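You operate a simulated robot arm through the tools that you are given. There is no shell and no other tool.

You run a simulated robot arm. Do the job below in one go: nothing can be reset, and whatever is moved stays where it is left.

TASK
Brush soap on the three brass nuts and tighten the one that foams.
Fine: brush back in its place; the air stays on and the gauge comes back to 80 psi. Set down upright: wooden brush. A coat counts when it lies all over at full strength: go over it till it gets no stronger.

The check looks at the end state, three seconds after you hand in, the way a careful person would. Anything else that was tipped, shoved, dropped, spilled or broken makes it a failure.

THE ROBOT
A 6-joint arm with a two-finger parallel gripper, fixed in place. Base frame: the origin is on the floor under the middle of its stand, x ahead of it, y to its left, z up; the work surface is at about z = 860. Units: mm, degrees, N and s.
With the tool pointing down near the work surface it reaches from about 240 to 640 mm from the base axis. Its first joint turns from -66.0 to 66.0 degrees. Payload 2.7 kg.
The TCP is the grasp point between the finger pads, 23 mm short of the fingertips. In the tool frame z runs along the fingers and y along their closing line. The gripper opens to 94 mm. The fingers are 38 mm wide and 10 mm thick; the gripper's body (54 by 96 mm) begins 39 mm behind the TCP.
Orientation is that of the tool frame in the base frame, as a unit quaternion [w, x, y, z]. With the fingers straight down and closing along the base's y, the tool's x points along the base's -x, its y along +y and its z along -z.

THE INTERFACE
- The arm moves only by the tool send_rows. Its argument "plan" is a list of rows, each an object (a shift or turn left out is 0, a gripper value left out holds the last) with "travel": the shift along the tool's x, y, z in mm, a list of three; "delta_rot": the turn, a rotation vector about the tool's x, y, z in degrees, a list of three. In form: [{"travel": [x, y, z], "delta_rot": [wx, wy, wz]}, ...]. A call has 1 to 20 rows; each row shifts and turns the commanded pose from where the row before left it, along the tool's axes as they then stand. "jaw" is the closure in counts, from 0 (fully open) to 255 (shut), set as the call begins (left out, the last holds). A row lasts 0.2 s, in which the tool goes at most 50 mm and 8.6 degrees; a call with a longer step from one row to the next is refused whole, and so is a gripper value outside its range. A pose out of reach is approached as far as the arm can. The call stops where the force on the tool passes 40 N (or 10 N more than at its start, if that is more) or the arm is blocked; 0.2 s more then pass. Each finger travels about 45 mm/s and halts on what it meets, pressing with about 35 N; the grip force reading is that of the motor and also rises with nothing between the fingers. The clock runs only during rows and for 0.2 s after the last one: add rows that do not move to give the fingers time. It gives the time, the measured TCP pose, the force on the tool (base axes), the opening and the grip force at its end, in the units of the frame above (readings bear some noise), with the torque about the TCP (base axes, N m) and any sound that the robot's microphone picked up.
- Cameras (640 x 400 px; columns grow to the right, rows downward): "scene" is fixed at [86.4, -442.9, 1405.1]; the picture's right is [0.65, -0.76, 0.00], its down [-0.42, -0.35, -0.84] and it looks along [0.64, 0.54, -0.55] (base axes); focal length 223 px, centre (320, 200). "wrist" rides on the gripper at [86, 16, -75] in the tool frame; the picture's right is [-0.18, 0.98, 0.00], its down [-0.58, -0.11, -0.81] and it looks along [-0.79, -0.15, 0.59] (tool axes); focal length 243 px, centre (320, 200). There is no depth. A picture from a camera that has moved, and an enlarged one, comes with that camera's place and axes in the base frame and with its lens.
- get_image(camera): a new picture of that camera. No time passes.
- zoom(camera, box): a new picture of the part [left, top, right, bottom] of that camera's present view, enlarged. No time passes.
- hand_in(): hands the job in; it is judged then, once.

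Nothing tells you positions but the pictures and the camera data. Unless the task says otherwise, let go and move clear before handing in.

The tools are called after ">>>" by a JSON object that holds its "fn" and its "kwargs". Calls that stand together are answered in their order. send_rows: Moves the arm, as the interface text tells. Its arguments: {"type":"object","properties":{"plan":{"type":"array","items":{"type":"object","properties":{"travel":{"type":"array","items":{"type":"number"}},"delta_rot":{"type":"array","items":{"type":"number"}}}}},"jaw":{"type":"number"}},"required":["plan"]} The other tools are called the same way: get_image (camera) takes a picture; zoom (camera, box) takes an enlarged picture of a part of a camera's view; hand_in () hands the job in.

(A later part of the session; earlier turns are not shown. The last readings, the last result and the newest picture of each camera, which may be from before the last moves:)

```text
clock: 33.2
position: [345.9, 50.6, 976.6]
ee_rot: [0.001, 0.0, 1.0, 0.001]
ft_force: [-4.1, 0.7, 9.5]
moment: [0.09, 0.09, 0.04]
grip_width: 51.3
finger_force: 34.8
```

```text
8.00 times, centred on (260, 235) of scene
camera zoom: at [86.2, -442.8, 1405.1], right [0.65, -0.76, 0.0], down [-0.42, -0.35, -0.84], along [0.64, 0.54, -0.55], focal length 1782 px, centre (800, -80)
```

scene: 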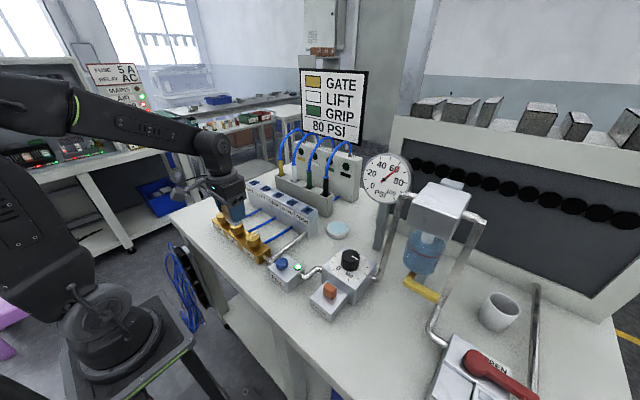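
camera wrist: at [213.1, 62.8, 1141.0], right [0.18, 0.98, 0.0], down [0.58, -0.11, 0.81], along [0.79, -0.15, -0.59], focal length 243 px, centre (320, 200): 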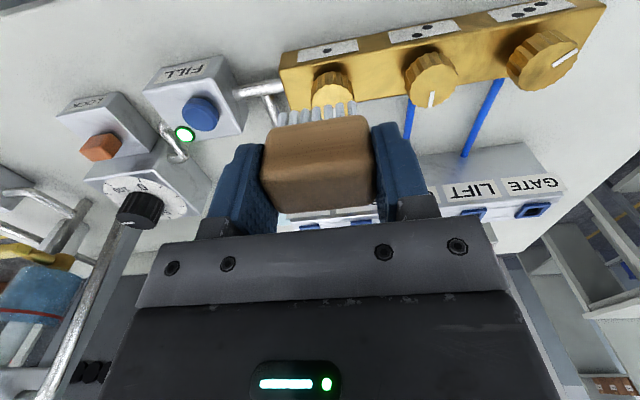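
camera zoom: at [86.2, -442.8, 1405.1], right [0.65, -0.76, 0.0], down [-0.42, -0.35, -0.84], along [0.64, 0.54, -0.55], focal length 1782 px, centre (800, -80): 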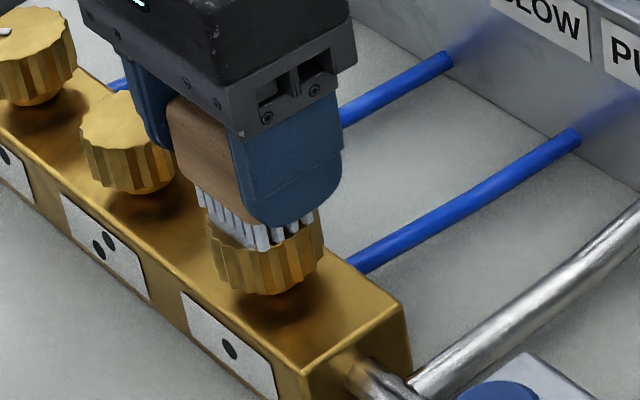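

Force stayed at about 10 N. I'll lift away and compare the coat.

>>> {"fn": "send_rows", "kwargs": {"plan": [{"travel": [0, 0, -3]}, {"travel": [0, 0, -20]}, {"travel": [15, 0, -20]}, {"travel": [30, 0, 0]}, {"travel": [0, 0, 0]}]}}

>>> {"fn": "zoom", "kwargs": {"camera": "scene", "box": [248, 226, 276, 248]}}

>>> {"fn": "zoom", "kwargs": {"camera": "wrist", "box": [220, 0, 420, 200]}}

```text
clock: 34.4
position: [300.8, 49.7, 1017.2]
ee_rot: [0.0, 0.0, 1.0, 0.0]
ft_force: [-0.1, 0.2, 0.2]
moment: [0.0, 0.0, -0.02]
grip_width: 51.4
finger_force: 34.6
```

```text
16.00 times, centred on (262, 237) of scene
camera zoom: at [86.4, -442.9, 1405.1], right [0.65, -0.76, 0.0], down [-0.42, -0.35, -0.84], along [0.64, 0.54, -0.55], focal length 3564 px, centre (1248, -392)
```

zoom: 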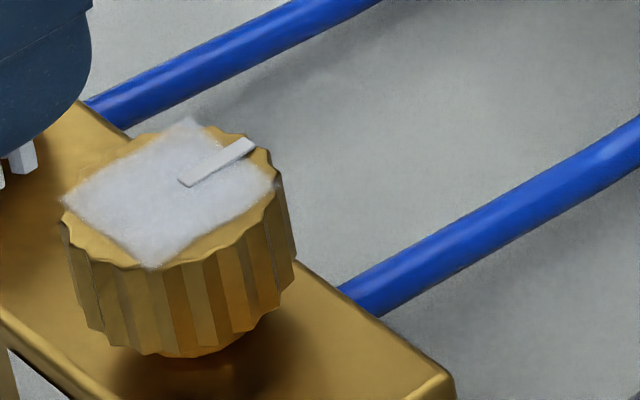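

```text
2.00 times, centred on (320, 100) of wrist
camera zoom: at [212.6, 66.8, 1093.4], right [0.18, 0.98, 0.0], down [0.58, -0.11, 0.81], along [0.79, -0.15, -0.59], focal length 485 px, centre (320, 400)
```

zoom: 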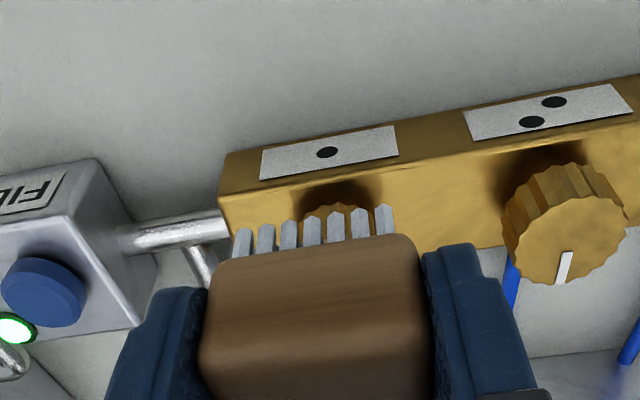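

The coat looks unchanged from the last pass, so the one-dot nut is saturated and shows no foam. I'll do the two-dot nut next.

>>> {"fn": "send_rows", "kwargs": {"plan": [{"travel": [0, 30.3, 0]}, {"travel": [0, 30.3, 0]}, {"travel": [0, 30.4, 0]}, {"travel": [-22, 0, 0]}, {"travel": [-22.6, 0, 0]}, {"travel": [0, 0, 20]}, {"travel": [0, 0, 16]}, {"travel": [0, 0, 2]}, {"travel": [0, 0, 0]}]}}

>>> {"fn": "zoom", "kwargs": {"camera": "scene", "box": [210, 190, 270, 240]}}

>>> {"fn": "zoom", "kwargs": {"camera": "wrist", "box": [160, 0, 480, 200]}}

```text
clock: 36.4
position: [344.1, 142.9, 980.7]
ee_rot: [0.001, 0.0, 1.0, 0.0]
ft_force: [0.4, -0.5, -0.4]
moment: [-0.01, 0.01, 0.02]
grip_width: 51.2
finger_force: 35.5
```

```text
8.00 times, centred on (240, 215) of scene
camera zoom: at [86.4, -442.9, 1405.1], right [0.65, -0.76, 0.0], down [-0.42, -0.35, -0.84], along [0.64, 0.54, -0.55], focal length 1782 px, centre (960, 80)
```

zoom: 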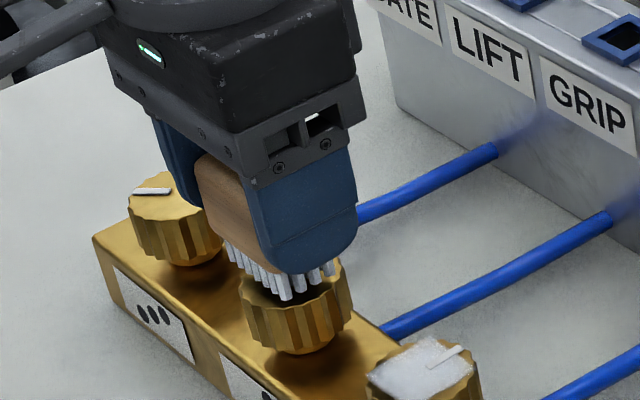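

```text
2.00 times, centred on (320, 100) of wrist
camera zoom: at [257.3, 159.6, 1055.1], right [0.18, 0.98, 0.0], down [0.58, -0.11, 0.81], along [0.79, -0.15, -0.59], focal length 485 px, centre (320, 400)
```

zoom: 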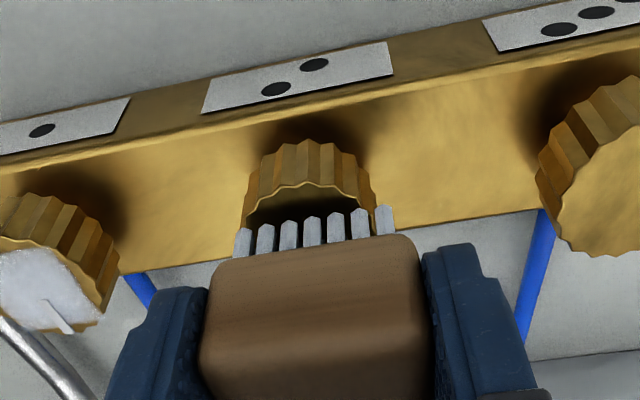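

Nut two is well aligned under the brush. I'll step down to a light contact.

>>> {"fn": "send_rows", "kwargs": {"plan": [{"travel": [0, 0, 2]}, {"travel": [0, 0, 1.5]}, {"travel": [0, 0, 0]}]}}

```text
clock: 37.2
position: [344.5, 143.8, 977.5]
ee_rot: [0.001, -0.001, 1.0, 0.001]
ft_force: [0.3, 0.4, -0.4]
moment: [0.01, 0.01, 0.0]
grip_width: 51.4
finger_force: 35.6
```

>>> {"fn": "send_rows", "kwargs": {"plan": [{"travel": [0, 0, 1]}, {"travel": [0, 0, 0]}]}}

```text
clock: 37.8
position: [345.0, 142.0, 976.4]
ee_rot: [0.0, -0.001, 1.0, 0.0]
ft_force: [0.2, 1.8, -1.1]
moment: [0.0, 0.01, 0.0]
grip_width: 50.9
finger_force: 35.0
```

>>> {"fn": "send_rows", "kwargs": {"plan": [{"travel": [0, 0, 1]}, {"travel": [0, 0, 0]}]}}

```text
clock: 38.4
position: [343.9, 143.0, 976.6]
ee_rot: [0.001, 0.0, 1.0, 0.001]
ft_force: [-2.9, 0.3, 8.9]
moment: [-0.14, 0.07, -0.01]
grip_width: 51.3
finger_force: 35.2
```

>>> {"fn": "send_rows", "kwargs": {"plan": [{"travel": [-6, 0, 0.2]}, {"travel": [-6, 0, 0]}, {"travel": [6, 0, 0]}, {"travel": [6, 0, 0]}, {"travel": [6, 0, 0]}, {"travel": [6, 0, 0]}, {"travel": [-6, 4, 0]}, {"travel": [-6, 0, 0]}, {"travel": [-6, 0, 0]}, {"travel": [-6, 0, 0]}, {"travel": [6, -8, 0]}, {"travel": [6, 0, 0]}, {"travel": [6, 0, 0]}, {"travel": [6, 0, 0]}, {"travel": [-6, 4, 0]}, {"travel": [-6, 0, 0]}, {"travel": [0, 0, 0]}]}}

>>> {"fn": "zoom", "kwargs": {"camera": "wrist", "box": [160, 0, 480, 200]}}

```text
clock: 42.0
position: [343.7, 143.6, 976.1]
ee_rot: [0.002, 0.0, 1.0, 0.0]
ft_force: [-9.9, 1.9, 22.4]
moment: [0.02, 0.23, -0.02]
grip_width: 51.2
finger_force: 35.3
```

```text
2.00 times, centred on (320, 100) of wrist
camera zoom: at [255.8, 159.9, 1050.3], right [0.18, 0.98, 0.0], down [0.58, -0.11, 0.81], along [0.79, -0.15, -0.59], focal length 485 px, centre (320, 400)
```

zoom: 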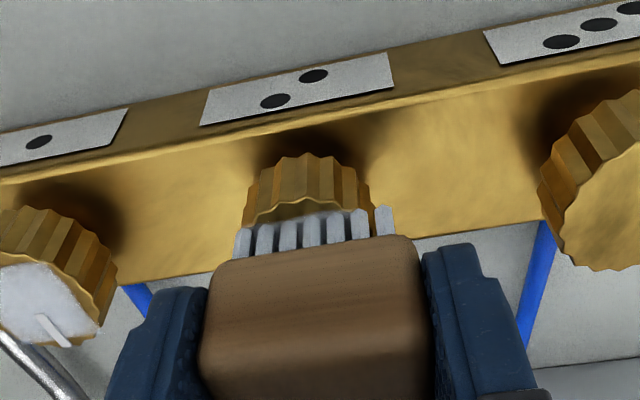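

>>> {"fn": "send_rows", "kwargs": {"plan": [{"travel": [-6, 0, -0.4]}, {"travel": [-6, 0, 0]}, {"travel": [6, 0, 0]}, {"travel": [6, 0, 0]}, {"travel": [6, 0, 0]}, {"travel": [6, 0, 0]}, {"travel": [-6, 4, 0]}, {"travel": [-6, 0, 0]}, {"travel": [-6, 0, 0]}, {"travel": [-6, 0, 0]}, {"travel": [6, -8, 0]}, {"travel": [6, 0, 0]}, {"travel": [6, 0, 0]}, {"travel": [6, 0, 0]}, {"travel": [-6, 4, 0]}, {"travel": [-6, 0, 0]}, {"travel": [0, 0, 0]}]}}

>>> {"fn": "send_rows", "kwargs": {"plan": [{"travel": [0, 0, -3]}, {"travel": [0, 0, -20]}, {"travel": [15, 0, -20]}, {"travel": [30, 0, 0]}, {"travel": [0, 0, 0]}]}}

>>> {"fn": "zoom", "kwargs": {"camera": "scene", "box": [230, 215, 270, 245]}}

>>> {"fn": "zoom", "kwargs": {"camera": "wrist", "box": [160, 0, 480, 200]}}

>>> {"fn": "zoom", "kwargs": {"camera": "scene", "box": [360, 150, 420, 210]}}

```text
clock: 45.6
position: [344.2, 142.3, 976.0]
ee_rot: [0.001, 0.0, 1.0, 0.0]
ft_force: [-0.2, 0.2, -0.9]
moment: [-0.01, 0.03, -0.02]
grip_width: 51.5
finger_force: 34.9
```

```text
clock: 46.8
position: [297.2, 144.1, 1020.3]
ee_rot: [0.001, 0.0, 1.0, 0.001]
ft_force: [0.5, 0.7, 0.1]
moment: [-0.01, 0.0, 0.01]
grip_width: 51.1
finger_force: 35.2
```

```text
13.33 times, centred on (250, 230) of scene
camera zoom: at [86.4, -442.9, 1405.1], right [0.65, -0.76, 0.0], down [-0.42, -0.35, -0.84], along [0.64, 0.54, -0.55], focal length 2970 px, centre (1253, -200)
```

zoom: 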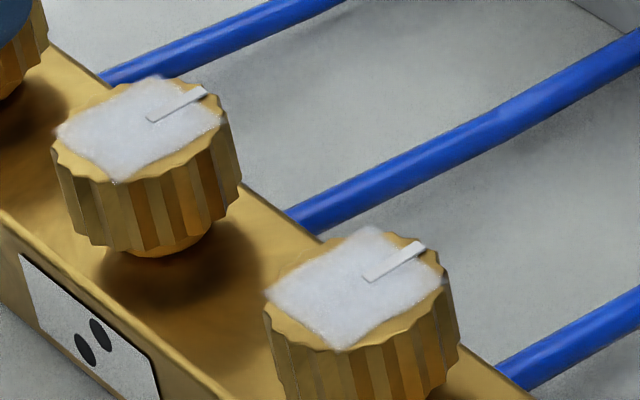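

```text
2.00 times, centred on (320, 100) of wrist
camera zoom: at [210.2, 160.3, 1095.0], right [0.18, 0.98, 0.0], down [0.58, -0.11, 0.81], along [0.79, -0.15, -0.59], focal length 485 px, centre (320, 400)
```

zoom: 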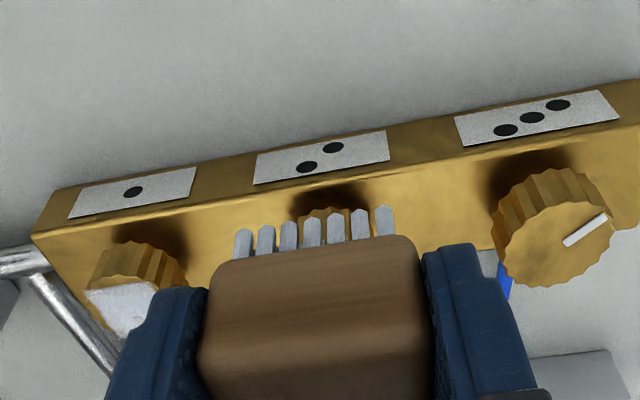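

```text
6.67 times, centred on (390, 180) of scene
camera zoom: at [86.4, -442.9, 1405.1], right [0.65, -0.76, 0.0], down [-0.42, -0.35, -0.84], along [0.64, 0.54, -0.55], focal length 1485 px, centre (-147, 333)
```

zoom: 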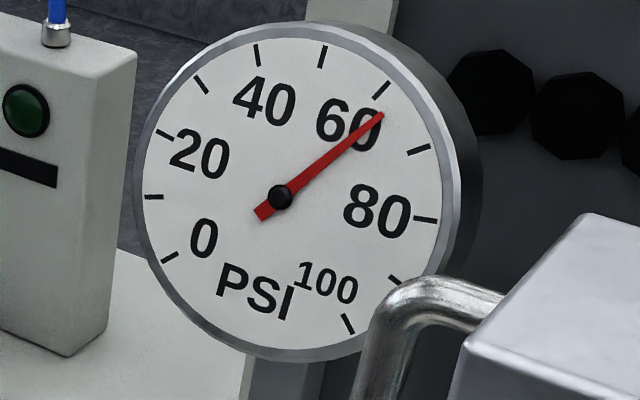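

Nuts one and two have the same even coat without foam. Now the three-dot nut.

>>> {"fn": "send_rows", "kwargs": {"plan": [{"travel": [0, 30.2, 0]}, {"travel": [0, 30.2, 0]}, {"travel": [0, 30.2, 0]}, {"travel": [-22, 0, 0]}, {"travel": [-22.6, 0, 0]}, {"travel": [0, 0, 20]}, {"travel": [0, 0, 16]}, {"travel": [0, 0, 3]}, {"travel": [0, 0, 0]}]}}

>>> {"fn": "zoom", "kwargs": {"camera": "scene", "box": [190, 180, 250, 230]}}

>>> {"fn": "zoom", "kwargs": {"camera": "wrist", "box": [160, 0, 480, 200]}}

```text
clock: 48.8
position: [343.7, 233.0, 978.6]
ee_rot: [0.001, 0.0, 1.0, 0.0]
ft_force: [0.2, 0.2, 0.2]
moment: [-0.02, 0.01, 0.04]
grip_width: 51.2
finger_force: 35.1
```

```text
8.00 times, centred on (220, 205) of scene
camera zoom: at [86.4, -442.9, 1405.1], right [0.65, -0.76, 0.0], down [-0.42, -0.35, -0.84], along [0.64, 0.54, -0.55], focal length 1782 px, centre (1120, 160)
```

zoom: 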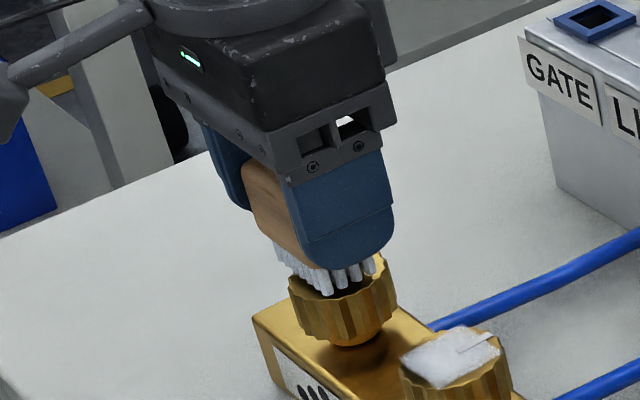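

```text
2.00 times, centred on (320, 100) of wrist
camera zoom: at [256.0, 249.6, 1053.5], right [0.18, 0.98, 0.0], down [0.58, -0.11, 0.81], along [0.79, -0.15, -0.59], focal length 485 px, centre (320, 400)
```

zoom: 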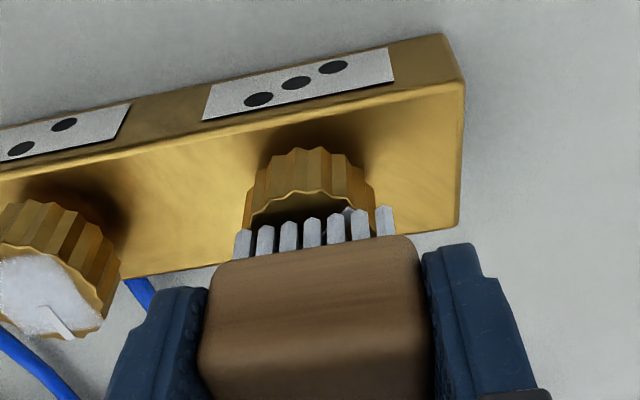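

>>> {"fn": "send_rows", "kwargs": {"plan": [{"travel": [0, 0, 1.5]}, {"travel": [0, 0, 1]}, {"travel": [0, 0, 0]}]}}

```text
clock: 49.6
position: [342.7, 234.0, 976.5]
ee_rot: [0.001, 0.0, 1.0, 0.0]
ft_force: [-0.1, 0.0, -1.8]
moment: [-0.03, 0.02, -0.02]
grip_width: 51.2
finger_force: 35.3
```

>>> {"fn": "send_rows", "kwargs": {"plan": [{"travel": [0, 0, 0.8]}, {"travel": [0, 0, 0]}]}}

```text
clock: 50.2
position: [343.8, 232.7, 976.3]
ee_rot: [0.0, 0.001, 1.0, 0.0]
ft_force: [0.2, 0.6, -0.4]
moment: [-0.02, -0.03, 0.0]
grip_width: 51.5
finger_force: 35.0
```

>>> {"fn": "send_rows", "kwargs": {"plan": [{"travel": [0, 0, 0.8]}, {"travel": [0, 0, 0]}]}}

```text
clock: 50.8
position: [343.4, 233.0, 977.1]
ee_rot: [0.001, 0.0, 1.0, 0.0]
ft_force: [-0.8, -0.7, -0.2]
moment: [-0.01, -0.01, -0.02]
grip_width: 51.3
finger_force: 35.1
```

>>> {"fn": "send_rows", "kwargs": {"plan": [{"travel": [0, 0, 0.8]}, {"travel": [0, 0, 0]}]}}

```text
clock: 51.4
position: [343.8, 232.6, 976.7]
ee_rot: [0.001, 0.0, 1.0, 0.001]
ft_force: [-2.2, -2.4, 10.3]
moment: [-0.21, 0.11, -0.05]
grip_width: 50.8
finger_force: 35.4
```

Contact at about 10 N. Now the strokes on the three-dot nut.

>>> {"fn": "send_rows", "kwargs": {"plan": [{"travel": [-6, 0, 0.1]}, {"travel": [-6, 0, 0]}, {"travel": [6, 0, 0]}, {"travel": [6, 0, 0]}, {"travel": [6, 0, 0]}, {"travel": [6, 0, 0]}, {"travel": [-6, 4, 0]}, {"travel": [-6, 0, 0]}, {"travel": [-6, 0, 0]}, {"travel": [-6, 0, 0]}, {"travel": [6, -8, 0]}, {"travel": [6, 0, 0]}, {"travel": [6, 0, 0]}, {"travel": [6, 0, 0]}, {"travel": [-6, 4, 0]}, {"travel": [-6, 0, 0]}, {"travel": [0, 0, 0]}]}}

>>> {"fn": "send_rows", "kwargs": {"plan": [{"travel": [0, 0, -3]}, {"travel": [0, 0, -20]}, {"travel": [15, 0, -20]}, {"travel": [30, 0, 0]}, {"travel": [0, 0, 0]}]}}

>>> {"fn": "zoom", "kwargs": {"camera": "scene", "box": [210, 200, 270, 245]}}

>>> {"fn": "zoom", "kwargs": {"camera": "wrist", "box": [160, 0, 480, 200]}}

>>> {"fn": "zoom", "kwargs": {"camera": "scene", "box": [360, 150, 420, 210]}}

```text
clock: 55.0
position: [343.5, 233.8, 974.7]
ee_rot: [0.0, 0.0, 1.0, 0.002]
ft_force: [-9.7, 0.4, 22.5]
moment: [-0.06, 0.32, -0.05]
grip_width: 51.1
finger_force: 35.5
```

```text
clock: 56.2
position: [297.5, 232.3, 1016.6]
ee_rot: [0.001, 0.0, 1.0, 0.0]
ft_force: [-0.1, 1.4, -0.2]
moment: [0.04, 0.01, 0.01]
grip_width: 51.3
finger_force: 34.7
```

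```text
8.89 times, centred on (240, 222) of scene
camera zoom: at [86.4, -442.9, 1405.1], right [0.65, -0.76, 0.0], down [-0.42, -0.35, -0.84], along [0.64, 0.54, -0.55], focal length 1980 px, centre (1031, 0)
```

zoom: 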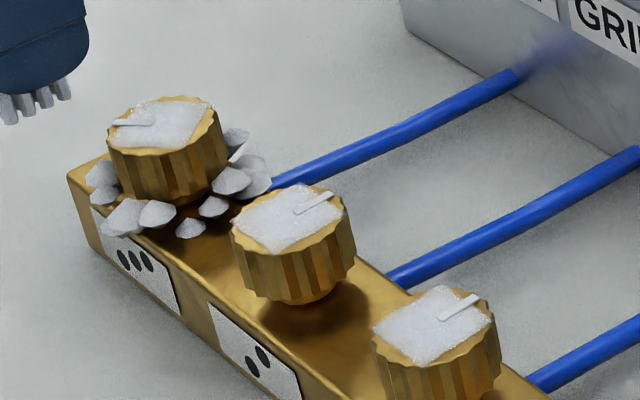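

```text
2.00 times, centred on (320, 100) of wrist
camera zoom: at [211.2, 248.9, 1091.5], right [0.18, 0.98, 0.0], down [0.58, -0.11, 0.81], along [0.79, -0.15, -0.59], focal length 485 px, centre (320, 400)
```

zoom: 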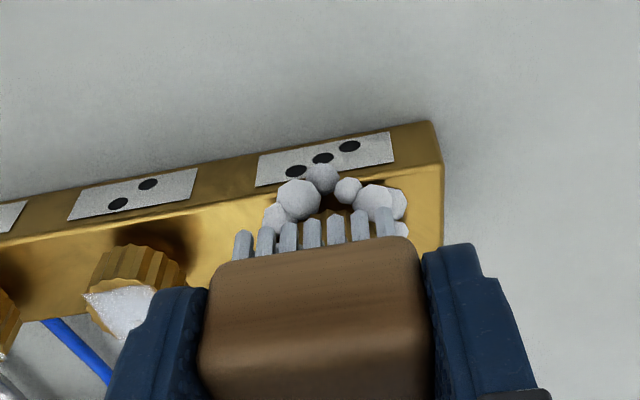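

```text
6.67 times, centred on (390, 180) of scene
camera zoom: at [86.4, -442.9, 1405.1], right [0.65, -0.76, 0.0], down [-0.42, -0.35, -0.84], along [0.64, 0.54, -0.55], focal length 1485 px, centre (-147, 333)
```

zoom: 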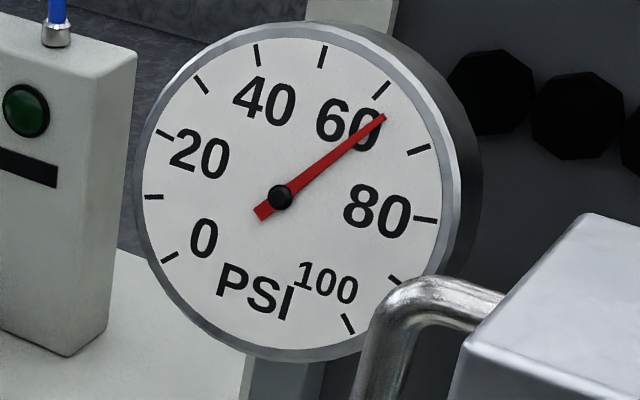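

The three-dot nut foams. I'll compare coat strength of all three up close.

>>> {"fn": "zoom", "kwargs": {"camera": "scene", "box": [212, 204, 240, 226]}}

>>> {"fn": "zoom", "kwargs": {"camera": "scene", "box": [226, 214, 254, 236]}}

>>> {"fn": "zoom", "kwargs": {"camera": "scene", "box": [248, 226, 276, 248]}}

```text
16.00 times, centred on (226, 215) of scene
camera zoom: at [86.4, -442.9, 1405.1], right [0.65, -0.76, 0.0], down [-0.42, -0.35, -0.84], along [0.64, 0.54, -0.55], focal length 3564 px, centre (1824, -40)
```

zoom: 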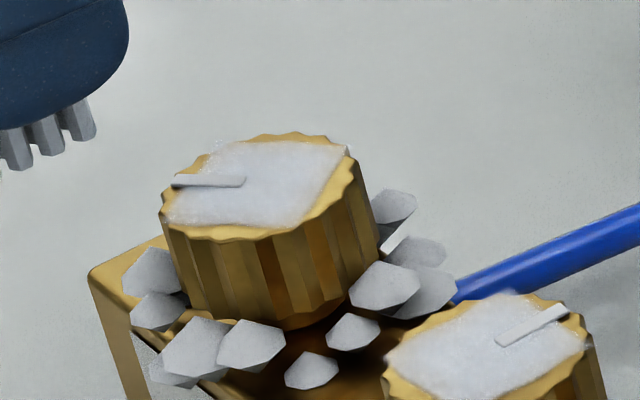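

```text
16.00 times, centred on (240, 225) of scene
camera zoom: at [86.4, -442.9, 1405.1], right [0.65, -0.76, 0.0], down [-0.42, -0.35, -0.84], along [0.64, 0.54, -0.55], focal length 3564 px, centre (1600, -200)
```

zoom: 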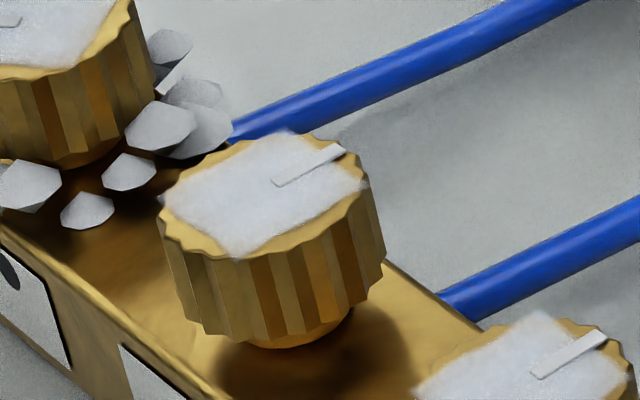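

```text
16.00 times, centred on (262, 237) of scene
camera zoom: at [86.4, -442.9, 1405.1], right [0.65, -0.76, 0.0], down [-0.42, -0.35, -0.84], along [0.64, 0.54, -0.55], focal length 3564 px, centre (1248, -392)
```

zoom: 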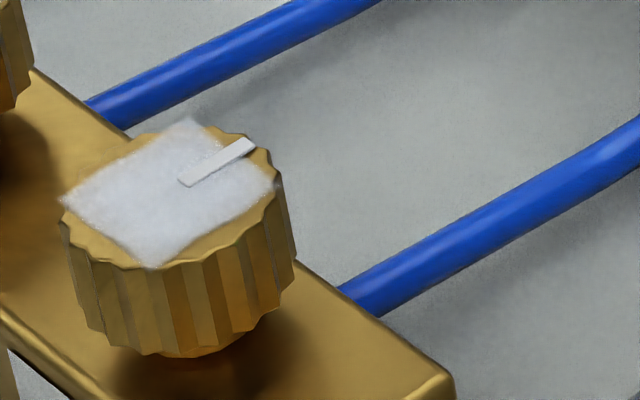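

>>> {"fn": "zoom", "kwargs": {"camera": "scene", "box": [190, 180, 230, 220]}}

>>> {"fn": "zoom", "kwargs": {"camera": "wrist", "box": [260, 80, 380, 160]}}

```text
10.00 times, centred on (210, 200) of scene
camera zoom: at [86.4, -442.9, 1405.1], right [0.65, -0.76, 0.0], down [-0.42, -0.35, -0.84], along [0.64, 0.54, -0.55], focal length 2228 px, centre (1420, 200)
```

zoom: 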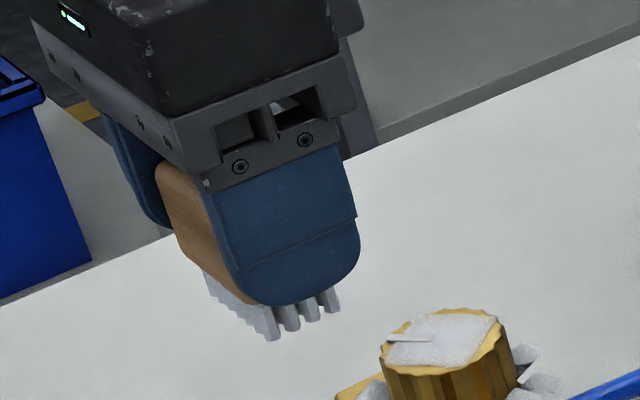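

```text
5.00 times, centred on (320, 120) of wrist
camera zoom: at [211.2, 248.9, 1091.5], right [0.18, 0.98, 0.0], down [0.58, -0.11, 0.81], along [0.79, -0.15, -0.59], focal length 1213 px, centre (320, 600)
```

zoom: 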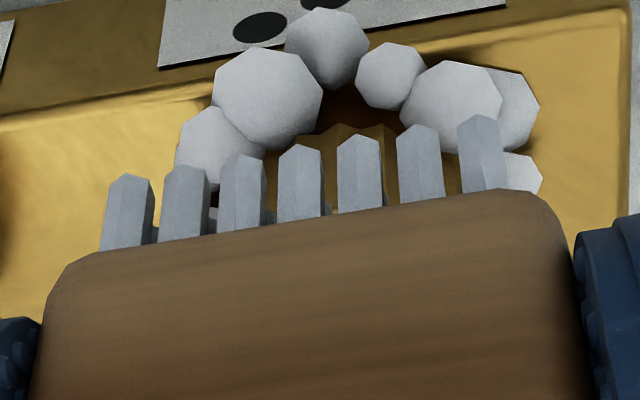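

Bristles are still loaded. One more set on the three-dot nut to make sure it is at full strength.

>>> {"fn": "send_rows", "kwargs": {"plan": [{"travel": [-22, 0, 0]}, {"travel": [-23, 0, 0]}, {"travel": [0, 0, 20]}, {"travel": [0, 0, 18]}, {"travel": [0, 0, 2]}, {"travel": [0, 0, 1.5]}, {"travel": [0, 0, 0]}]}}

```text
clock: 57.8
position: [342.2, 233.3, 976.2]
ee_rot: [0.001, 0.0, 1.0, 0.0]
ft_force: [1.1, 0.1, 0.0]
moment: [-0.01, 0.02, -0.04]
grip_width: 51.3
finger_force: 35.1
```

>>> {"fn": "send_rows", "kwargs": {"plan": [{"travel": [0, 0, 0.8]}, {"travel": [0, 0, 0]}]}}

```text
clock: 58.4
position: [344.5, 232.9, 976.2]
ee_rot: [0.001, 0.0, 1.0, 0.0]
ft_force: [-0.8, -0.4, -0.8]
moment: [-0.02, 0.02, 0.0]
grip_width: 51.3
finger_force: 34.4
```

>>> {"fn": "send_rows", "kwargs": {"plan": [{"travel": [0, 0, 0.8]}, {"travel": [0, 0, 0]}]}}

```text
clock: 59.0
position: [343.4, 232.6, 974.6]
ee_rot: [0.001, 0.0, 1.0, 0.001]
ft_force: [-2.0, -2.4, 5.3]
moment: [-0.07, -0.02, -0.03]
grip_width: 51.4
finger_force: 35.1
```

>>> {"fn": "send_rows", "kwargs": {"plan": [{"travel": [-6, 0, 0.3]}, {"travel": [-6, 0, 0]}, {"travel": [6, 0, 0]}, {"travel": [6, 0, 0]}, {"travel": [6, 0, 0]}, {"travel": [6, 0, 0]}, {"travel": [-6, 4, 0]}, {"travel": [-6, 0, 0]}, {"travel": [-6, 0, 0]}, {"travel": [-6, 0, 0]}, {"travel": [6, -8, 0]}, {"travel": [6, 0, 0]}, {"travel": [6, 0, 0]}, {"travel": [6, 0, 0]}, {"travel": [-6, 4, 0]}, {"travel": [-6, 0, 0]}, {"travel": [0, 0, 0]}]}}

>>> {"fn": "send_rows", "kwargs": {"plan": [{"travel": [0, 0, -3]}, {"travel": [0, 0, -20]}, {"travel": [15, 0, -20]}, {"travel": [30, 0, 0]}, {"travel": [0, 0, 0]}]}}

>>> {"fn": "zoom", "kwargs": {"camera": "scene", "box": [212, 204, 240, 226]}}

>>> {"fn": "zoom", "kwargs": {"camera": "wrist", "box": [220, 60, 420, 220]}}

>>> {"fn": "zoom", "kwargs": {"camera": "scene", "box": [210, 200, 270, 245]}}

```text
clock: 62.6
position: [342.6, 233.7, 974.6]
ee_rot: [0.001, 0.0, 1.0, 0.0]
ft_force: [-10.9, 3.6, 28.0]
moment: [0.0, 0.38, -0.04]
grip_width: 51.2
finger_force: 34.9
```

```text
clock: 63.8
position: [298.4, 234.6, 1016.8]
ee_rot: [0.001, 0.0, 1.0, 0.0]
ft_force: [0.7, 0.3, -0.6]
moment: [0.01, 0.01, 0.0]
grip_width: 51.2
finger_force: 35.3
```

```text
16.00 times, centred on (226, 215) of scene
camera zoom: at [86.4, -442.9, 1405.1], right [0.65, -0.76, 0.0], down [-0.42, -0.35, -0.84], along [0.64, 0.54, -0.55], focal length 3564 px, centre (1824, -40)
```

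zoom: 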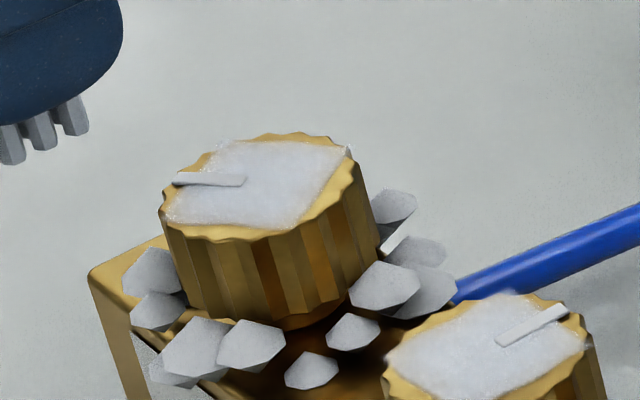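

```text
2.50 times, centred on (320, 140) of wrist
camera zoom: at [211.1, 251.1, 1091.4], right [0.18, 0.98, 0.0], down [0.58, -0.11, 0.81], along [0.79, -0.15, -0.59], focal length 606 px, centre (320, 350)
```

zoom: 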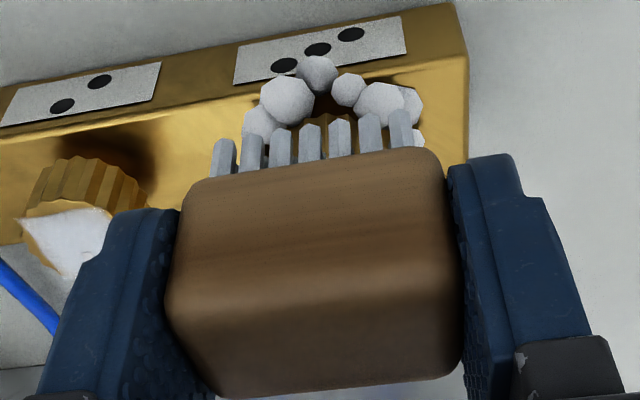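

```text
8.89 times, centred on (240, 222) of scene
camera zoom: at [86.4, -442.9, 1405.1], right [0.65, -0.76, 0.0], down [-0.42, -0.35, -0.84], along [0.64, 0.54, -0.55], focal length 1980 px, centre (1031, 0)
```

zoom: 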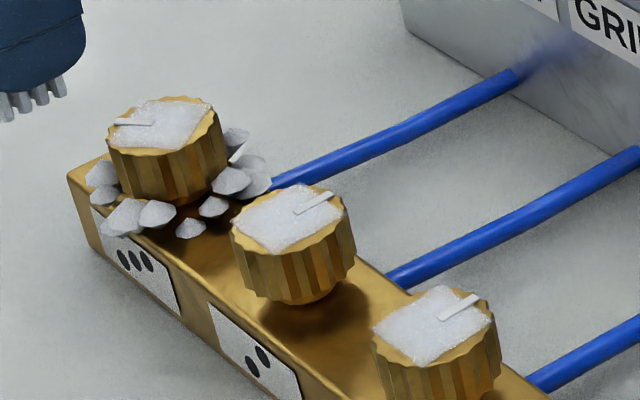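

All three coats look the same and no longer get stronger. I'll now carry the brush back to above its original place at (475.5,-89.5).

>>> {"fn": "send_rows", "kwargs": {"plan": [{"travel": [0, 0, -25]}, {"travel": [0, 0, -25]}, {"travel": [-17.7, -32.3, 0]}, {"travel": [-17.7, -32.3, 0]}, {"travel": [-17.7, -32.3, 0]}, {"travel": [-17.7, -32.3, 0]}, {"travel": [-17.7, -32.3, 0]}, {"travel": [-17.7, -32.3, 0]}, {"travel": [-17.7, -32.3, 0]}, {"travel": [-17.7, -32.3, 0]}, {"travel": [-17.7, -32.3, 0]}, {"travel": [-17.5, -31.9, 0]}, {"travel": [0, 0, 40]}, {"travel": [0, 0, 40]}, {"travel": [0, 0, 30]}, {"travel": [0, 0, 20]}, {"travel": [0, 0, 0]}]}}

>>> {"fn": "get_image", "kwargs": {"camera": "wrist"}}

>>> {"fn": "zoom", "kwargs": {"camera": "scene", "box": [280, 190, 360, 270]}}

```text
clock: 67.4
position: [475.4, -89.3, 938.4]
ee_rot: [0.001, 0.0, 1.0, 0.0]
ft_force: [0.4, 0.0, -0.7]
moment: [0.01, -0.02, 0.02]
grip_width: 51.4
finger_force: 35.0
```

```text
taken
camera wrist: at [388.1, -72.1, 1012.2], right [0.18, 0.98, 0.0], down [0.58, -0.11, 0.81], along [0.79, -0.15, -0.59], focal length 243 px, centre (320, 200)
```

wrist: 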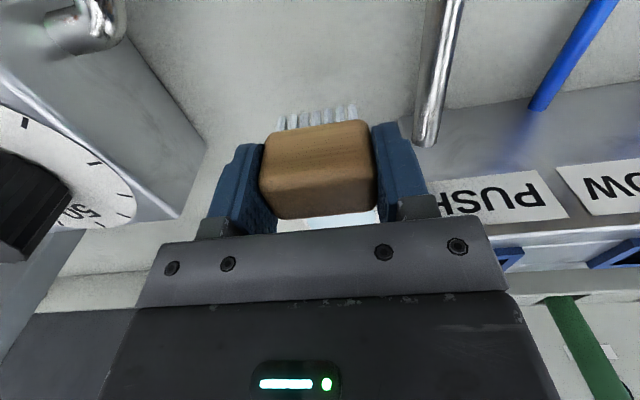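

```text
5.00 times, centred on (320, 230) of scene
camera zoom: at [86.4, -442.9, 1405.1], right [0.65, -0.76, 0.0], down [-0.42, -0.35, -0.84], along [0.64, 0.54, -0.55], focal length 1114 px, centre (320, 50)
```

zoom: 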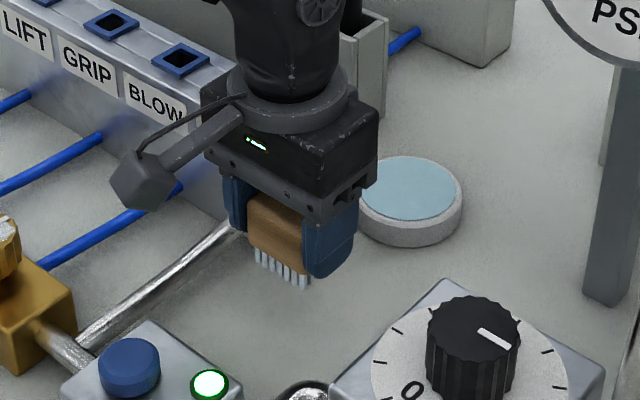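

>>> {"fn": "send_rows", "kwargs": {"plan": [{"travel": [0, 0, 15]}, {"travel": [0, 0, 12]}, {"travel": [0, 0, 5]}, {"travel": [0, 0, 1]}, {"travel": [0, 0, 0]}]}}

>>> {"fn": "zoom", "kwargs": {"camera": "scene", "box": [280, 215, 360, 265]}}

>>> {"fn": "get_image", "kwargs": {"camera": "wrist"}}

```text
clock: 68.6
position: [475.6, -88.4, 903.2]
ee_rot: [0.001, 0.001, 1.0, 0.0]
ft_force: [-0.6, 0.3, -1.0]
moment: [-0.02, -0.02, 0.04]
grip_width: 51.2
finger_force: 34.7
```

```text
8.00 times, centred on (320, 240) of scene
camera zoom: at [86.4, -442.9, 1405.1], right [0.65, -0.76, 0.0], down [-0.42, -0.35, -0.84], along [0.64, 0.54, -0.55], focal length 1782 px, centre (320, -120)
```

zoom: 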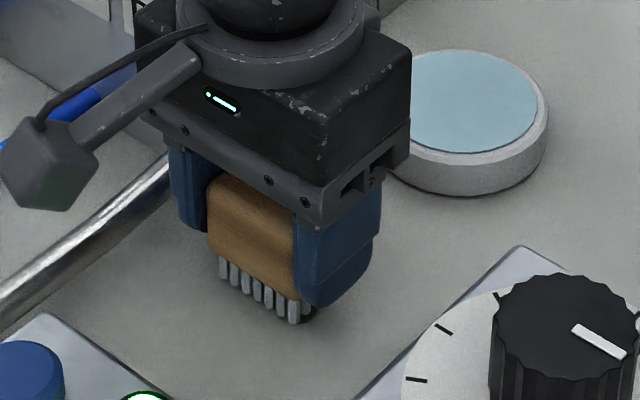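

```text
taken
camera wrist: at [388.7, -71.9, 978.5], right [0.18, 0.98, 0.0], down [0.58, -0.11, 0.81], along [0.79, -0.15, -0.59], focal length 243 px, centre (320, 200)
```

wrist: 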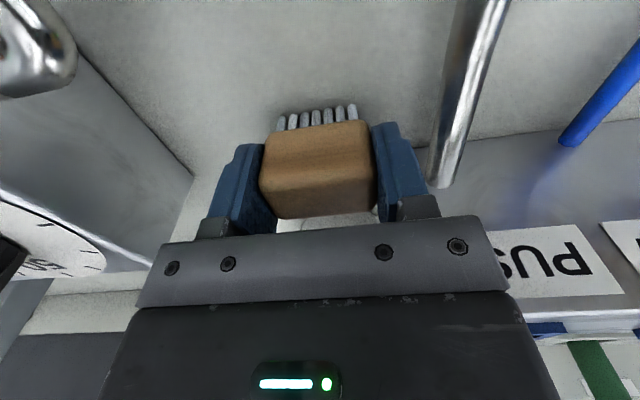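

>>> {"fn": "send_rows", "kwargs": {"plan": [{"travel": [0, 0, 1]}, {"travel": [0, 0, 0.5]}, {"travel": [0, 0, 0]}]}}

```text
clock: 69.4
position: [474.9, -89.3, 902.2]
ee_rot: [0.002, 0.0, 1.0, 0.0]
ft_force: [0.6, 0.5, -0.7]
moment: [0.01, 0.01, 0.0]
grip_width: 51.4
finger_force: 35.0
```

>>> {"fn": "send_rows", "kwargs": {"plan": [{"travel": [0, 0, 0.8]}, {"travel": [0, 0, 0]}]}}

```text
clock: 70.0
position: [475.9, -89.3, 901.4]
ee_rot: [0.002, 0.001, 1.0, 0.0]
ft_force: [-0.5, 0.1, -1.9]
moment: [0.03, -0.01, -0.06]
grip_width: 51.4
finger_force: 35.4
```

>>> {"fn": "send_rows", "kwargs": {"plan": [{"travel": [0, 0, 0.8]}, {"travel": [0, 0, 0]}]}}

>>> {"fn": "zoom", "kwargs": {"camera": "scene", "box": [295, 230, 335, 265]}}

```text
clock: 70.6
position: [475.5, -88.3, 901.9]
ee_rot: [0.001, 0.0, 1.0, 0.0]
ft_force: [-0.6, 0.3, -0.8]
moment: [0.01, 0.01, -0.04]
grip_width: 51.5
finger_force: 34.6
```

```text
11.43 times, centred on (315, 248) of scene
camera zoom: at [86.4, -442.9, 1405.1], right [0.65, -0.76, 0.0], down [-0.42, -0.35, -0.84], along [0.64, 0.54, -0.55], focal length 2546 px, centre (377, -343)
```

zoom: 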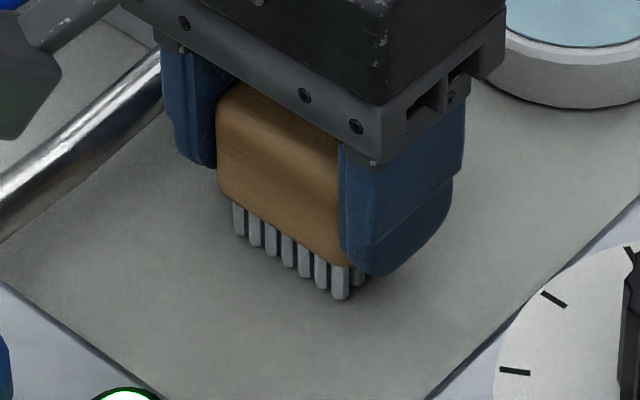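

>>> {"fn": "send_rows", "kwargs": {"plan": [{"travel": [0, 0, 0.8]}, {"travel": [0, 0, 0]}]}}

```text
clock: 71.2
position: [475.3, -88.6, 899.8]
ee_rot: [0.001, 0.0, 1.0, 0.0]
ft_force: [-1.8, 0.1, 1.2]
moment: [0.01, 0.01, 0.0]
grip_width: 51.3
finger_force: 34.7
```

>>> {"fn": "send_rows", "kwargs": {"plan": [{"travel": [0, 0, 0.8]}, {"travel": [0, 0, 0]}]}}

```text
clock: 71.8
position: [475.8, -89.3, 900.2]
ee_rot: [0.001, 0.0, 1.0, 0.0]
ft_force: [-4.9, -0.4, 10.4]
moment: [0.03, 0.0, -0.02]
grip_width: 51.3
finger_force: 34.5
```

Bristles are on the bench with a light press. I'll open the jaws partially (avoiding the pipe) and rise.

>>> {"fn": "send_rows", "kwargs": {"plan": [{"travel": [0, 0, 0]}, {"travel": [0, 0, 0]}, {"travel": [0, 0, 0]}], "jaw": 60}}

>>> {"fn": "zoom", "kwargs": {"camera": "scene", "box": [280, 215, 360, 265]}}

>>> {"fn": "get_image", "kwargs": {"camera": "wrist"}}

```text
clock: 72.6
position: [476.3, -89.4, 900.5]
ee_rot: [0.001, 0.001, 1.0, 0.0]
ft_force: [-0.1, 0.3, -0.2]
moment: [0.01, 0.0, 0.0]
grip_width: 71.8
finger_force: 0.1
```

```text
8.00 times, centred on (320, 240) of scene
camera zoom: at [86.4, -442.9, 1405.1], right [0.65, -0.76, 0.0], down [-0.42, -0.35, -0.84], along [0.64, 0.54, -0.55], focal length 1782 px, centre (320, -120)
```

zoom: 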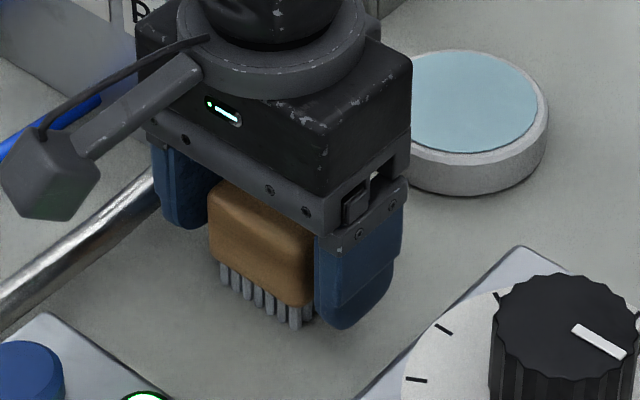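

```text
taken
camera wrist: at [388.4, -72.7, 974.3], right [0.18, 0.98, 0.0], down [0.58, -0.11, 0.81], along [0.79, -0.15, -0.59], focal length 243 px, centre (320, 200)
```

wrist: 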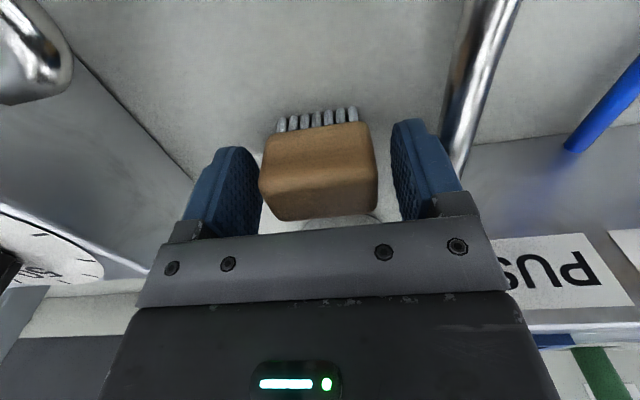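

>>> {"fn": "send_rows", "kwargs": {"plan": [{"travel": [0, 0, -10]}, {"travel": [0, 0, -20]}, {"travel": [0, 0, -30]}, {"travel": [0, 0, -40]}, {"travel": [0, 0, -40]}, {"travel": [0, 0, 0]}]}}

>>> {"fn": "zoom", "kwargs": {"camera": "scene", "box": [280, 215, 360, 265]}}

>>> {"fn": "get_image", "kwargs": {"camera": "wrist"}}

```text
clock: 74.0
position: [475.3, -87.6, 1042.2]
ee_rot: [0.001, 0.001, 1.0, -0.001]
ft_force: [0.6, 0.1, 0.3]
moment: [0.02, 0.0, 0.04]
grip_width: 72.2
finger_force: 0.1
```

```text
8.00 times, centred on (320, 240) of scene
camera zoom: at [86.4, -442.9, 1405.1], right [0.65, -0.76, 0.0], down [-0.42, -0.35, -0.84], along [0.64, 0.54, -0.55], focal length 1782 px, centre (320, -120)
```

zoom: 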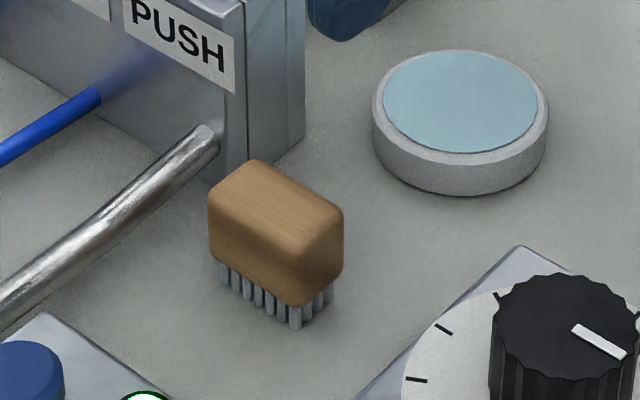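

```text
taken
camera wrist: at [387.6, -70.5, 1116.1], right [0.18, 0.98, 0.0], down [0.58, -0.11, 0.81], along [0.79, -0.15, -0.59], focal length 243 px, centre (320, 200)
```

wrist: 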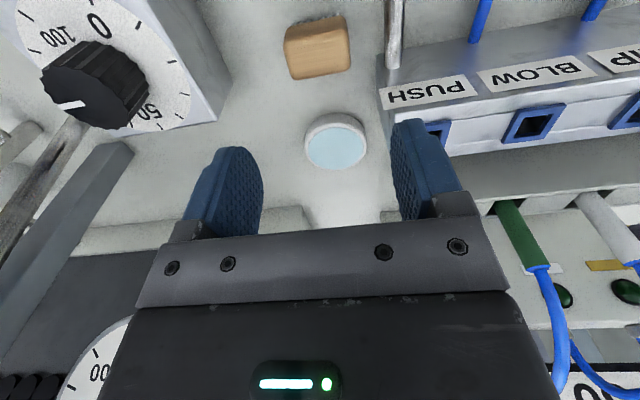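

The brush stands upright back in its place within about 2 mm, and the dish hasn't moved. Next I'll go back to the three-dot nut to tighten it.

>>> {"fn": "send_rows", "kwargs": {"plan": [{"travel": [0, 0, -25]}, {"travel": [18.5, 32.2, 0]}, {"travel": [18.5, 32.2, 0]}, {"travel": [18.5, 32.2, 0]}, {"travel": [18.5, 32.2, 0]}, {"travel": [18.5, 32.2, 0]}, {"travel": [18.5, 32.2, 0]}, {"travel": [18.5, 32.2, 0]}, {"travel": [18.5, 32.2, 0]}, {"travel": [18.5, 32.2, 0]}, {"travel": [18.5, 32.2, 0]}, {"travel": [0, 0, 25]}, {"travel": [0, 0, 20]}, {"travel": [0, 0, 0]}], "jaw": 60}}

>>> {"fn": "get_image", "kwargs": {"camera": "wrist"}}

>>> {"fn": "get_image", "kwargs": {"camera": "scene"}}

```text
clock: 77.0
position: [292.2, 234.8, 1019.0]
ee_rot: [0.002, 0.0, 1.0, 0.001]
ft_force: [0.0, 0.3, -0.1]
moment: [0.01, 0.02, -0.03]
grip_width: 72.1
finger_force: 0.0
```

```text
taken
camera wrist: at [204.8, 251.0, 1093.4], right [0.18, 0.98, 0.0], down [0.58, -0.11, 0.81], along [0.79, -0.15, -0.59], focal length 243 px, centre (320, 200)
```

wrist: 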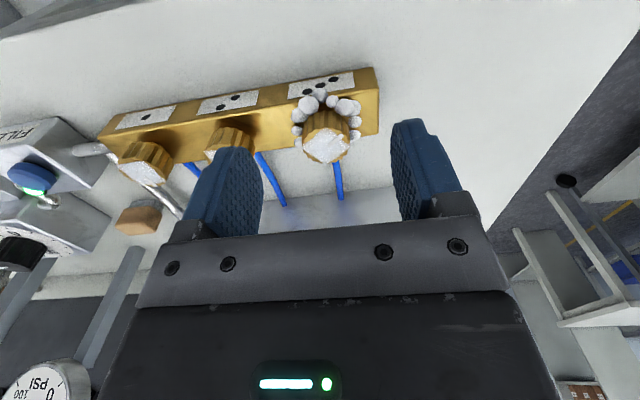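

```text
taken
```

scene: 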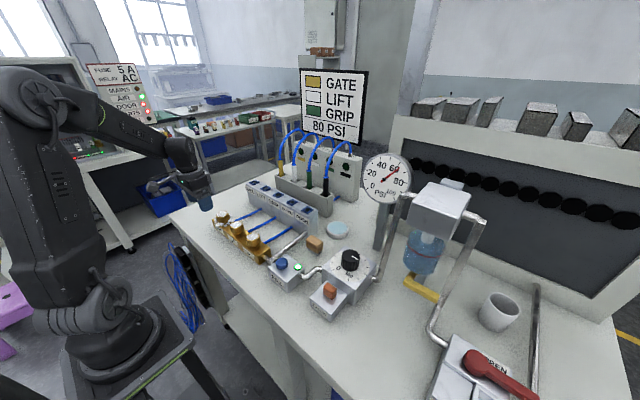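

>>> {"fn": "zoom", "kwargs": {"camera": "wrist", "box": [270, 60, 390, 180]}}

>>> {"fn": "zoom", "kwargs": {"camera": "wrist", "box": [90, 90, 270, 200]}}

>>> {"fn": "zoom", "kwargs": {"camera": "scene", "box": [204, 200, 254, 235]}}

```text
3.33 times, centred on (330, 120) of wrist
camera zoom: at [204.8, 251.0, 1093.4], right [0.18, 0.98, 0.0], down [0.58, -0.11, 0.81], along [0.79, -0.15, -0.59], focal length 809 px, centre (287, 467)
```

zoom: 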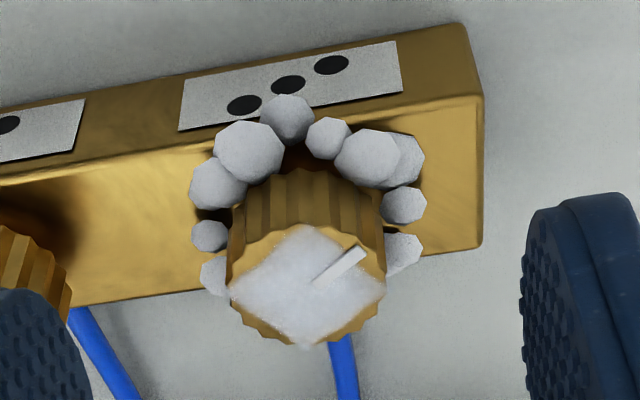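

```text
3.56 times, centred on (180, 145) of wrist
camera zoom: at [204.8, 251.0, 1093.4], right [0.18, 0.98, 0.0], down [0.58, -0.11, 0.81], along [0.79, -0.15, -0.59], focal length 863 px, centre (818, 396)
```

zoom: 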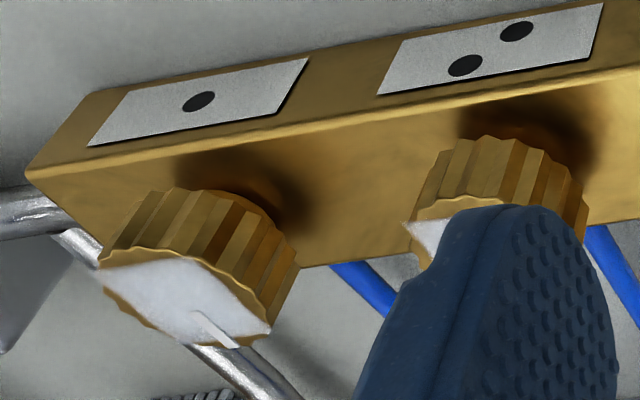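

```text
11.43 times, centred on (229, 218) of scene
camera zoom: at [86.4, -442.9, 1405.1], right [0.65, -0.76, 0.0], down [-0.42, -0.35, -0.84], along [0.64, 0.54, -0.55], focal length 2546 px, centre (1360, 0)
```

zoom: 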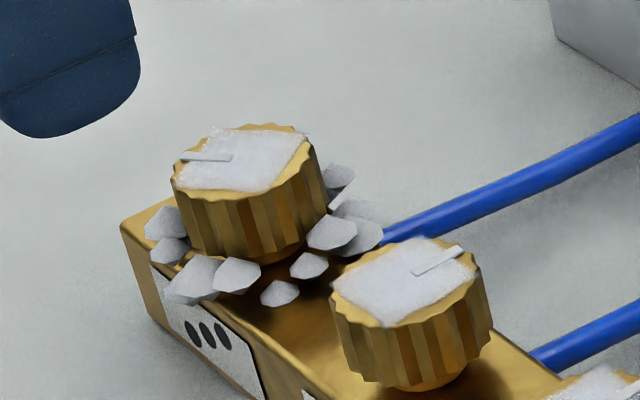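

>>> {"fn": "send_rows", "kwargs": {"plan": [{"travel": [-26, -1.1, 10]}, {"travel": [-26.5, -1.1, 10]}, {"travel": [0, 0, 13.5]}, {"travel": [0, 0, 0]}]}}

>>> {"fn": "zoom", "kwargs": {"camera": "wrist", "box": [220, 30, 420, 190]}}

>>> {"fn": "zoom", "kwargs": {"camera": "scene", "box": [194, 180, 254, 230]}}

```text
clock: 78.0
position: [342.7, 231.3, 986.4]
ee_rot: [0.0, -0.001, 1.0, 0.0]
ft_force: [-0.1, 0.0, -0.5]
moment: [-0.02, -0.04, 0.0]
grip_width: 71.9
finger_force: 0.1
```

```text
2.50 times, centred on (320, 110) of wrist
camera zoom: at [255.5, 247.7, 1060.7], right [0.18, 0.98, 0.0], down [0.58, -0.11, 0.81], along [0.79, -0.15, -0.59], focal length 606 px, centre (320, 425)
```

zoom: 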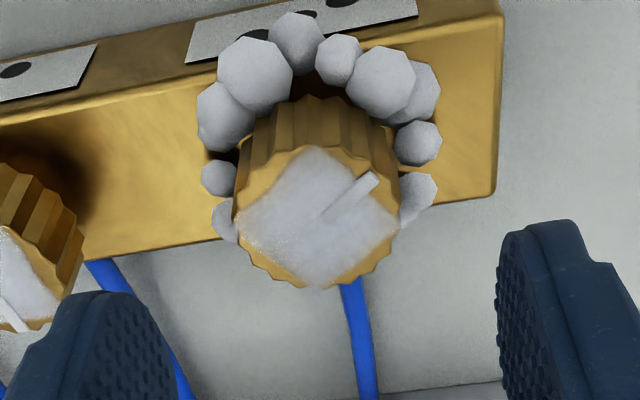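

```text
8.00 times, centred on (224, 205) of scene
camera zoom: at [86.4, -442.9, 1405.1], right [0.65, -0.76, 0.0], down [-0.42, -0.35, -0.84], along [0.64, 0.54, -0.55], focal length 1782 px, centre (1088, 160)
```

zoom: 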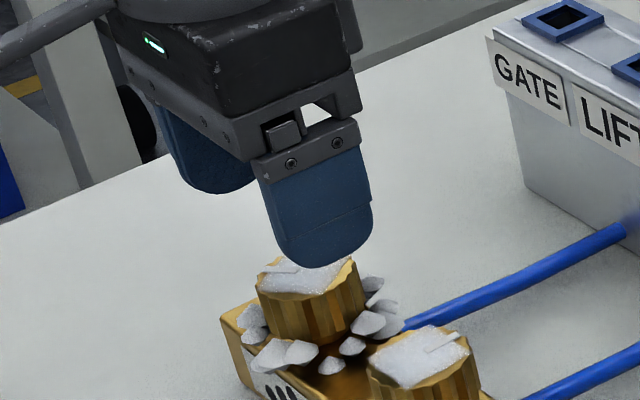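

The nut centre is around (344.5,230.5). I'll descend with the jaws open to straddle the nut, keeping tips just above the manifold top.

>>> {"fn": "send_rows", "kwargs": {"plan": [{"travel": [-1.8, 0, 15]}, {"travel": [0, 0, 15]}, {"travel": [0, 0, 12]}, {"travel": [0, 0, 6]}, {"travel": [0, 0, 0]}]}}

>>> {"fn": "get_image", "kwargs": {"camera": "wrist"}}

>>> {"fn": "zoom", "kwargs": {"camera": "scene", "box": [194, 185, 254, 235]}}

```text
clock: 79.2
position: [344.2, 231.7, 938.7]
ee_rot: [-0.001, 0.001, 1.0, 0.0]
ft_force: [0.2, -0.4, 0.6]
moment: [0.0, 0.03, 0.01]
grip_width: 72.1
finger_force: 0.0
```

```text
taken
camera wrist: at [256.9, 247.6, 1013.2], right [0.18, 0.98, 0.0], down [0.58, -0.11, 0.81], along [0.79, -0.15, -0.59], focal length 243 px, centre (320, 200)
```

wrist: 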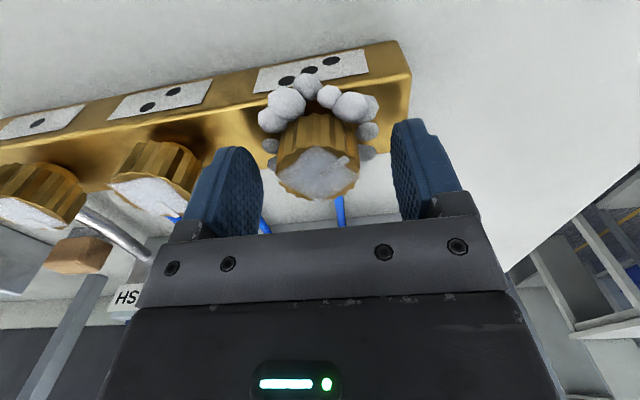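

```text
8.00 times, centred on (224, 210) of scene
camera zoom: at [86.4, -442.9, 1405.1], right [0.65, -0.76, 0.0], down [-0.42, -0.35, -0.84], along [0.64, 0.54, -0.55], focal length 1782 px, centre (1088, 120)
```

zoom: 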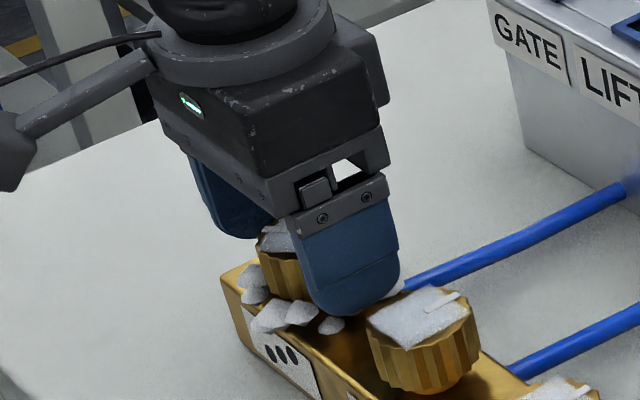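

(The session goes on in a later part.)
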